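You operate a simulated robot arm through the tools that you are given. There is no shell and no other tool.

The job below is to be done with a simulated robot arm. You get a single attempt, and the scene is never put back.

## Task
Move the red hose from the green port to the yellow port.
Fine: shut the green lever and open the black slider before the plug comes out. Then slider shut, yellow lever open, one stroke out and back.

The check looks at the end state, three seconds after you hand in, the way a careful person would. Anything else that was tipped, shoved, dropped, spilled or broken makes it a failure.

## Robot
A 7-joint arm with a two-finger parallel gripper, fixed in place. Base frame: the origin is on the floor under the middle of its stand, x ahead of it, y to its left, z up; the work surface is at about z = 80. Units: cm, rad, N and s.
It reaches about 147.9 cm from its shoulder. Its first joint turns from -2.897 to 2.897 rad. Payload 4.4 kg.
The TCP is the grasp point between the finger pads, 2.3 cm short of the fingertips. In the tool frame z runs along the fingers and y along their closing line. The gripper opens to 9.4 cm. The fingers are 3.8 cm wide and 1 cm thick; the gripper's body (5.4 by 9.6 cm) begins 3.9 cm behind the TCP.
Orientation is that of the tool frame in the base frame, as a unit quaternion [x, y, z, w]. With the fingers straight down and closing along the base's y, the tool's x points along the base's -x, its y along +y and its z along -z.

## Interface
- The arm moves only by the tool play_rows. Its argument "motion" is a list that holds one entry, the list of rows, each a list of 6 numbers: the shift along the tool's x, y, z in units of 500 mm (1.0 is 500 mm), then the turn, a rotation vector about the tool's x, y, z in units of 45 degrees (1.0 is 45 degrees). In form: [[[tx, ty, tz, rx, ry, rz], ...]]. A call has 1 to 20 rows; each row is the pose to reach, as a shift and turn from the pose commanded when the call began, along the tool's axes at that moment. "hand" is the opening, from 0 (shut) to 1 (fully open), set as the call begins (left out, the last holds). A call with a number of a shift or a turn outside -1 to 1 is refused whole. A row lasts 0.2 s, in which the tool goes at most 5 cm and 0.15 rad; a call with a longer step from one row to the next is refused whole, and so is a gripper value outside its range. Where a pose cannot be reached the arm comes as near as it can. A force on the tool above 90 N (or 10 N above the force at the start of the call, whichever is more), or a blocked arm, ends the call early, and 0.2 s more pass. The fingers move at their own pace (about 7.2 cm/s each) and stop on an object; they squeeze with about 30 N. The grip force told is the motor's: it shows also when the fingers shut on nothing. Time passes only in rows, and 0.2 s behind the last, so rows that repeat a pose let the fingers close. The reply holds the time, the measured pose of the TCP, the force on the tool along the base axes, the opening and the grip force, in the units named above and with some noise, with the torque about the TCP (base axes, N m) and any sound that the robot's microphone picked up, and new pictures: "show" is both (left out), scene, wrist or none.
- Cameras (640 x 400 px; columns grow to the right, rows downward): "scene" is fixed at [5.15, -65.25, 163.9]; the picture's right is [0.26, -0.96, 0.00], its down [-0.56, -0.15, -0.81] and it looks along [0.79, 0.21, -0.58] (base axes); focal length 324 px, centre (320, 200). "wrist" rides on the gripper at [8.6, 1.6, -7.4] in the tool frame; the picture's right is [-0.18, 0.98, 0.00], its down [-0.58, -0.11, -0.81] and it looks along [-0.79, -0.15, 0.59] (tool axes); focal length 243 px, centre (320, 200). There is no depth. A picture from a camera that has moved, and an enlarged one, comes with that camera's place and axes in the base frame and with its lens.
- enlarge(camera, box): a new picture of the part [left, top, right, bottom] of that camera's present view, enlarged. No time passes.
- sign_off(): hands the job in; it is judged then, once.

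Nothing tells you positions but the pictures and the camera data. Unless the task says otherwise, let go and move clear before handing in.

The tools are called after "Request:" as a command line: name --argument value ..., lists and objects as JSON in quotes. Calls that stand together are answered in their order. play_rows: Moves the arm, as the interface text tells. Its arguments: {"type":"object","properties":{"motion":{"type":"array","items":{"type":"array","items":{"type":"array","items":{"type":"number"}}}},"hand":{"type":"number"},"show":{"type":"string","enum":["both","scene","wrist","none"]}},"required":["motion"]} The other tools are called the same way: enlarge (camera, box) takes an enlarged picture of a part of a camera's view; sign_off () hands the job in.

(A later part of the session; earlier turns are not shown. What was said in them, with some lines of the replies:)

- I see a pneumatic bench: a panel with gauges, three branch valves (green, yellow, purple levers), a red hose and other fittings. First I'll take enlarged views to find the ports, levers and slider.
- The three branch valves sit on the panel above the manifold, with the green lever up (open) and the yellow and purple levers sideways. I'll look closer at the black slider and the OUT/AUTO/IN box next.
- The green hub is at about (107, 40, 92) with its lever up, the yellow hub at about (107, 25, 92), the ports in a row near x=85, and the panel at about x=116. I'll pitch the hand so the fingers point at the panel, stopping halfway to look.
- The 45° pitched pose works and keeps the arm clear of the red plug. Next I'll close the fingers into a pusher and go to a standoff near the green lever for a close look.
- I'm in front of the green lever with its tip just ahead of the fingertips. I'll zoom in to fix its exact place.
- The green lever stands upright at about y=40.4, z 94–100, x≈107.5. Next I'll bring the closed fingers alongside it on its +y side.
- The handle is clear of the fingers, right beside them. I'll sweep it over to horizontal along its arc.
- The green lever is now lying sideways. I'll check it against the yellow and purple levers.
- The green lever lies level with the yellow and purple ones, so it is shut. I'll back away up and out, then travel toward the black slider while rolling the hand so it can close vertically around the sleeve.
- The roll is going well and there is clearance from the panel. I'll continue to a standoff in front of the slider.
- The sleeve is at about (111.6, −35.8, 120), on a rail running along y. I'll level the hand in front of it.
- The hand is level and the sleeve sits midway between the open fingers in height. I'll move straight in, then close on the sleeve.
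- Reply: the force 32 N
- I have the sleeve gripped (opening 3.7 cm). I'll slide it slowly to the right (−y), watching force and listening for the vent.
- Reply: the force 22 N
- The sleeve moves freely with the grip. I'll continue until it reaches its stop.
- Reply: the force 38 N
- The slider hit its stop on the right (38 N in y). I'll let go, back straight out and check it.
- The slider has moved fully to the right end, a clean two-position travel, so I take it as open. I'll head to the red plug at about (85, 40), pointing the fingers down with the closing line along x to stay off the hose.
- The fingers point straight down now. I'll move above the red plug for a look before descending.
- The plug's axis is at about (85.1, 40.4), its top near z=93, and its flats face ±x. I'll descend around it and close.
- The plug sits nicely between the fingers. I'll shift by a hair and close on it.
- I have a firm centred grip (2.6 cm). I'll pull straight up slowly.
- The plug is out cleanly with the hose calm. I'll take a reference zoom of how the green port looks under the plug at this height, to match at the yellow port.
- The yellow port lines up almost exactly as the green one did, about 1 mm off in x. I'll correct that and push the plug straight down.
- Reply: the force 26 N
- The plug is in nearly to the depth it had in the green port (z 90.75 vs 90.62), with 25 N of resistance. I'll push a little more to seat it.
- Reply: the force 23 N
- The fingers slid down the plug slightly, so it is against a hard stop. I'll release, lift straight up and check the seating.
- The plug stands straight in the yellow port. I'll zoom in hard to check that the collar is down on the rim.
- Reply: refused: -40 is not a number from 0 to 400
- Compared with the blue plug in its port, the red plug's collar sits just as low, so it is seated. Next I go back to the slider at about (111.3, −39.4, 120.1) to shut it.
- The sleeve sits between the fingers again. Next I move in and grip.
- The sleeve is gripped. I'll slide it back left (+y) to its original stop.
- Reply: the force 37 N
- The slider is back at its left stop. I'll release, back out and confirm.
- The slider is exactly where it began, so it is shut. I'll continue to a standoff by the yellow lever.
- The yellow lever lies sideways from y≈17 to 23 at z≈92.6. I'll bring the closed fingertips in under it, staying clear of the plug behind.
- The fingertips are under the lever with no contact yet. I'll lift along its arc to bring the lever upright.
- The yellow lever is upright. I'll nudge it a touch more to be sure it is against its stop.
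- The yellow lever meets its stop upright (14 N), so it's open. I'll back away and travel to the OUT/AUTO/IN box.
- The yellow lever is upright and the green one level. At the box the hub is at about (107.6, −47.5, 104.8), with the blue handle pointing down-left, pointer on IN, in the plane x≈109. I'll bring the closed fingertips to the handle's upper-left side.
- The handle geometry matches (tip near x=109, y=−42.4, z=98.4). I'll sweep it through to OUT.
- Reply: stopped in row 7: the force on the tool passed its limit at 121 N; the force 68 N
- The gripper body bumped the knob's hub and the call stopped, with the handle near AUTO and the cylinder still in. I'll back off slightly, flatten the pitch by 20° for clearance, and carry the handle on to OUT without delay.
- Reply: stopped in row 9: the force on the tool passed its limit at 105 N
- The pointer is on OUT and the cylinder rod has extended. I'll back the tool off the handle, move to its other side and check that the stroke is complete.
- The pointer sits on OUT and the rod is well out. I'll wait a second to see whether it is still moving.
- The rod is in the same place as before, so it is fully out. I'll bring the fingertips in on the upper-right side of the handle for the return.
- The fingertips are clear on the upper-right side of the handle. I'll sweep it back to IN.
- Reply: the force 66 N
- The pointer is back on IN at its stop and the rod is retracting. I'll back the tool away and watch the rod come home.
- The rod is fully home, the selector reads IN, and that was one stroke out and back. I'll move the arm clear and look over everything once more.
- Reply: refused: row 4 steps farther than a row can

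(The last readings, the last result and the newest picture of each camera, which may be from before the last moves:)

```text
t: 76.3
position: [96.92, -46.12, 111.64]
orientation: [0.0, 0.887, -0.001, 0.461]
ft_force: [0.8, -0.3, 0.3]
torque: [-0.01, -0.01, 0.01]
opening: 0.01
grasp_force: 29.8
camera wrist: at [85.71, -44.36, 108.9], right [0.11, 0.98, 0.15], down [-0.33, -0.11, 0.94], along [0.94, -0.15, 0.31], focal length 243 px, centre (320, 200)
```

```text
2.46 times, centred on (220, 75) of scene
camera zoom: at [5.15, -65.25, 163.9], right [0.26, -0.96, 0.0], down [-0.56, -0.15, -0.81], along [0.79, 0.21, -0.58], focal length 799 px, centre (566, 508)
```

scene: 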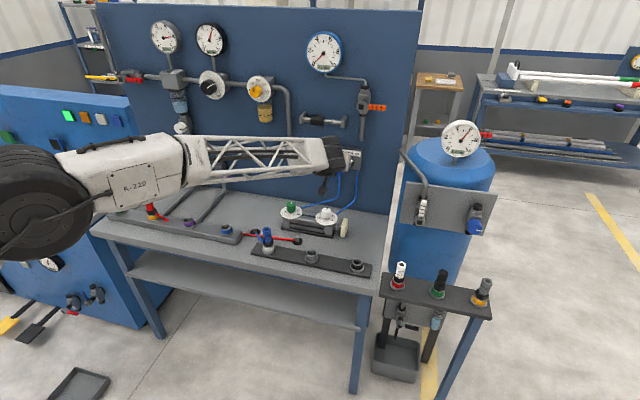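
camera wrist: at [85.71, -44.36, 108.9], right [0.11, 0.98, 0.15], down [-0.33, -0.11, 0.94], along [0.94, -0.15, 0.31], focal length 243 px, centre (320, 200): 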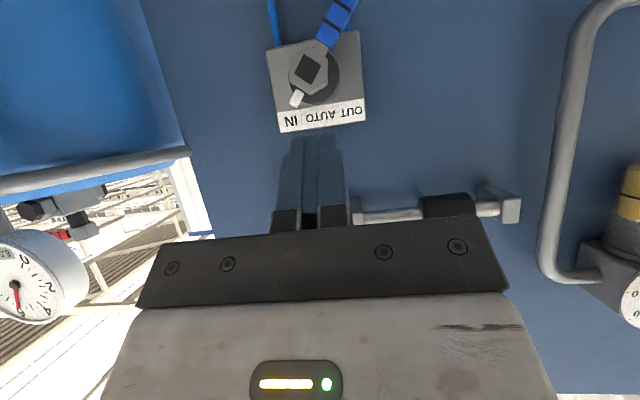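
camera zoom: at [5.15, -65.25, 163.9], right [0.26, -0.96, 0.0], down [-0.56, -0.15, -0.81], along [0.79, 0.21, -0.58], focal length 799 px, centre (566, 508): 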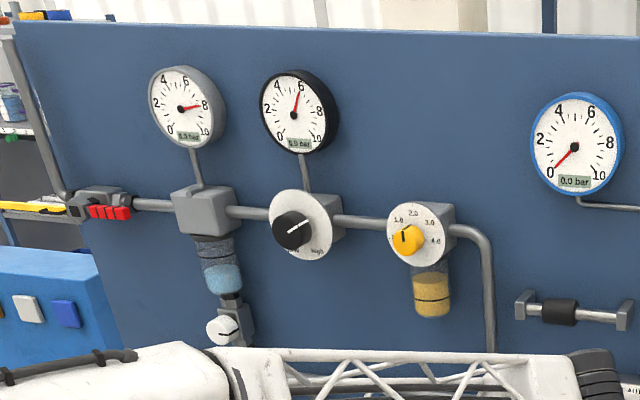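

The move was refused for one step being too long. I'll repeat it with even, smaller steps.

Request:
play_rows --motion '[[[-0.0125, 0.03, -0.06, 0, 0, 0], [-0.025, 0.08, -0.12, 0, 0, 0], [-0.0375, 0.135, -0.175, 0, 0, 0], [-0.05, 0.19, -0.23, 0, 0, 0], [-0.06, 0.25, -0.28, 0, 0, 0], [-0.07, 0.31, -0.33, 0, 0, 0], [-0.08, 0.37, -0.38, 0, 0, 0], [-0.09, 0.43, -0.43, 0, 0, 0], [-0.0997, 0.48, -0.485, 0, 0, 0], [-0.0997, 0.52, -0.485, 0, 0, 0]]]' --hand 0.5

Request:
enlarge --camera "scene" --box '[100, 130, 230, 240]'

Request:
enlarge --camera "scene" --box '[240, 90, 400, 270]'

```text
t: 78.5
position: [79.67, -19.86, 129.3]
orientation: [0.001, 0.887, -0.002, 0.462]
ft_force: [0.4, 0.5, -1.0]
torque: [0.0, 0.01, 0.04]
opening: 4.69
grasp_force: 0.0
camera wrist: at [68.6, -18.19, 126.57], right [0.11, 0.98, 0.15], down [-0.33, -0.11, 0.94], along [0.94, -0.15, 0.31], focal length 243 px, centre (320, 200)
```

scene: 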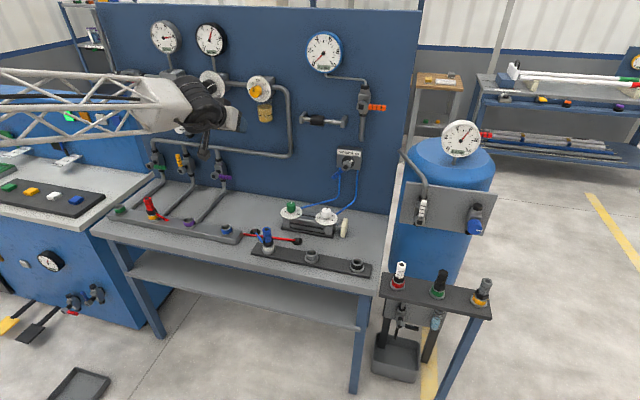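
wrist: 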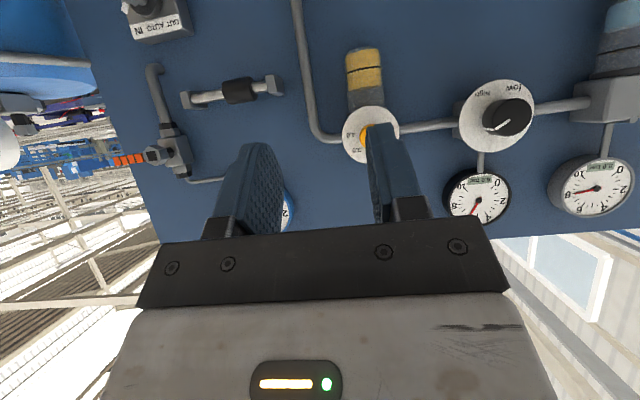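

```text
3.64 times, centred on (165, 185) of scene
camera zoom: at [5.15, -65.25, 163.9], right [0.26, -0.96, 0.0], down [-0.56, -0.15, -0.81], along [0.79, 0.21, -0.58], focal length 1180 px, centre (884, 254)
```

zoom: 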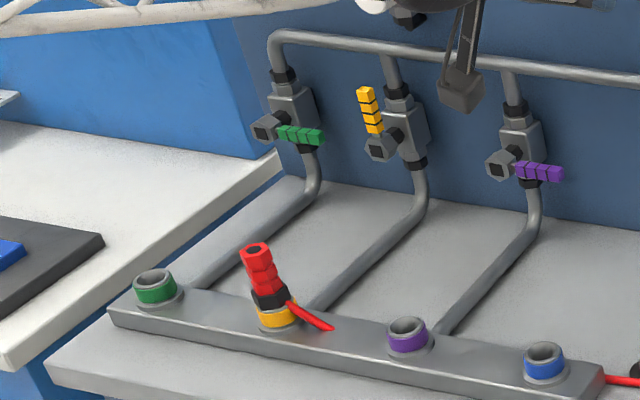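

```text
2.22 times, centred on (320, 180) of scene
camera zoom: at [5.15, -65.25, 163.9], right [0.26, -0.96, 0.0], down [-0.56, -0.15, -0.81], along [0.79, 0.21, -0.58], focal length 721 px, centre (320, 244)
```

zoom: 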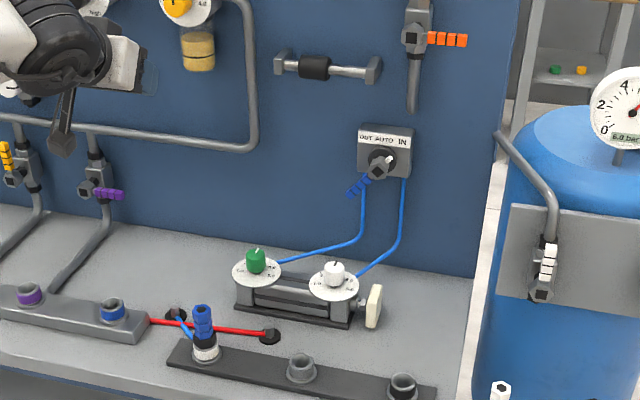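

Everything reads as intended: red plug in yellow, green shut, yellow open, slider left, selector IN, rod in. I'll check the green lever's angle and the knob settings one last time.

Request:
enlarge --camera "scene" --box '[140, 140, 236, 200]'

Request:
enlarge --camera "scene" --box '[320, 140, 384, 180]'

Request:
enlarge --camera "scene" --box '[260, 185, 370, 255]'

Request:
enlarge --camera "scene" --box '[290, 100, 354, 140]'

```text
6.67 times, centred on (188, 170) of scene
camera zoom: at [5.15, -65.25, 163.9], right [0.26, -0.96, 0.0], down [-0.56, -0.15, -0.81], along [0.79, 0.21, -0.58], focal length 2163 px, centre (1200, 400)
```

zoom: 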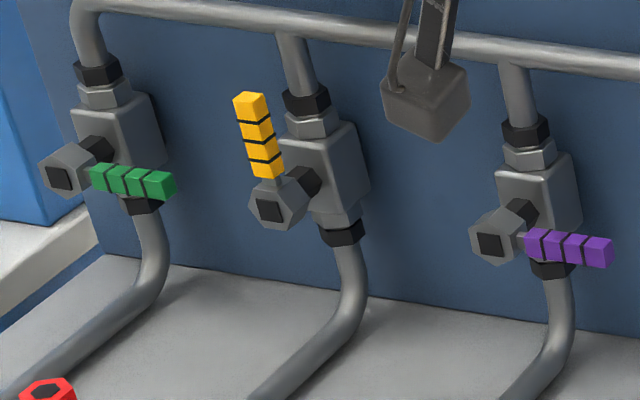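

```text
10.00 times, centred on (352, 160) of scene
camera zoom: at [5.15, -65.25, 163.9], right [0.26, -0.96, 0.0], down [-0.56, -0.15, -0.81], along [0.79, 0.21, -0.58], focal length 3245 px, centre (0, 600)
```

zoom: 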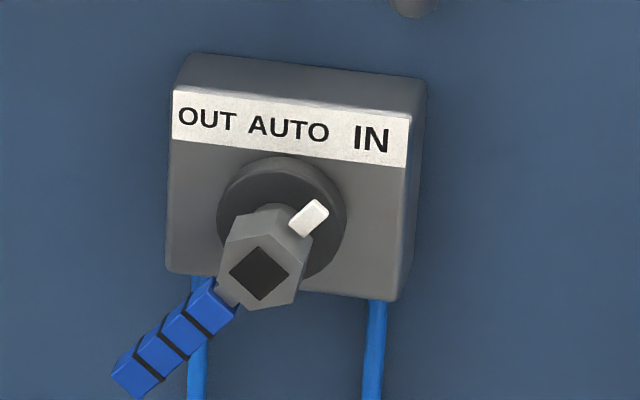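

```text
5.71 times, centred on (315, 220) of scene
camera zoom: at [5.15, -65.25, 163.9], right [0.26, -0.96, 0.0], down [-0.56, -0.15, -0.81], along [0.79, 0.21, -0.58], focal length 1854 px, centre (349, 86)
```

zoom: 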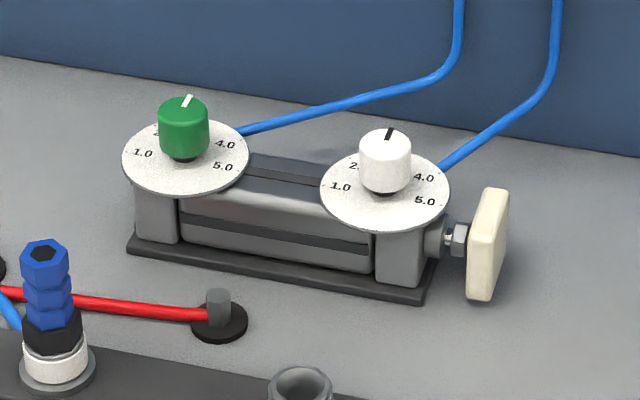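

```text
10.00 times, centred on (322, 120) of scene
camera zoom: at [5.15, -65.25, 163.9], right [0.26, -0.96, 0.0], down [-0.56, -0.15, -0.81], along [0.79, 0.21, -0.58], focal length 3245 px, centre (300, 1000)
```

zoom: 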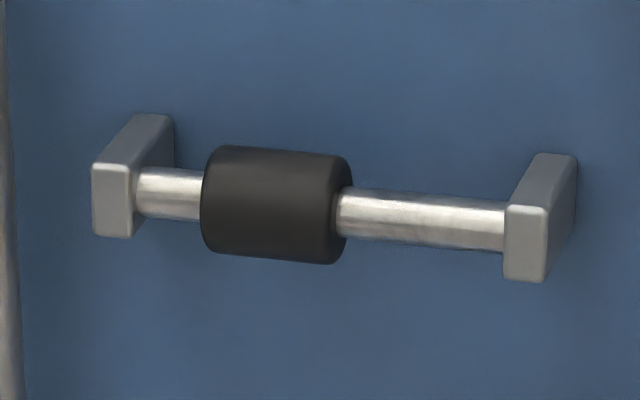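

The slider, selector, flow knobs and rod all match their starting state. The red plug is seated in the yellow port, the green lever is shut, the yellow lever is open, and the arm is clear with nothing in the gripper, so I'm handing the job in.

Request:
sign_off

```text
The job is handed in.
```

The red hose is now in the yellow port, and I have handed the job in. In the last pictures the end state matches what you asked for:

- **Before the plug came out:** I shut the green lever and slid the black slider fully to the right. I took the right end as open because the sleeve started at its left stop. The microphone picked up no sound when I moved it, so I could not confirm the venting that way. The plug came out without any kick.
- **Plug:** It stands straight in the yellow port, with its collar about as low as the blue plug's in its own port.
- **After:** I slid the slider back to its left stop, turned the yellow lever upright and open, and ran one stroke. The rod went fully out and came fully home, and the selector is back on IN.

**Bump during the stroke:** The gripper body hit the selector's hub while I was turning the selector to OUT. The arm stopped at about 120 N with the handle near AUTO. I changed the hand's angle and carried it on to OUT. In the views I took, the rod was still in at that stop, went out once and came back once. The later push to OUT also tripped the force limit, at about 105 N, with the handle at OUT.

I checked the selector, slider and flow knobs close up at the end and they look unchanged.
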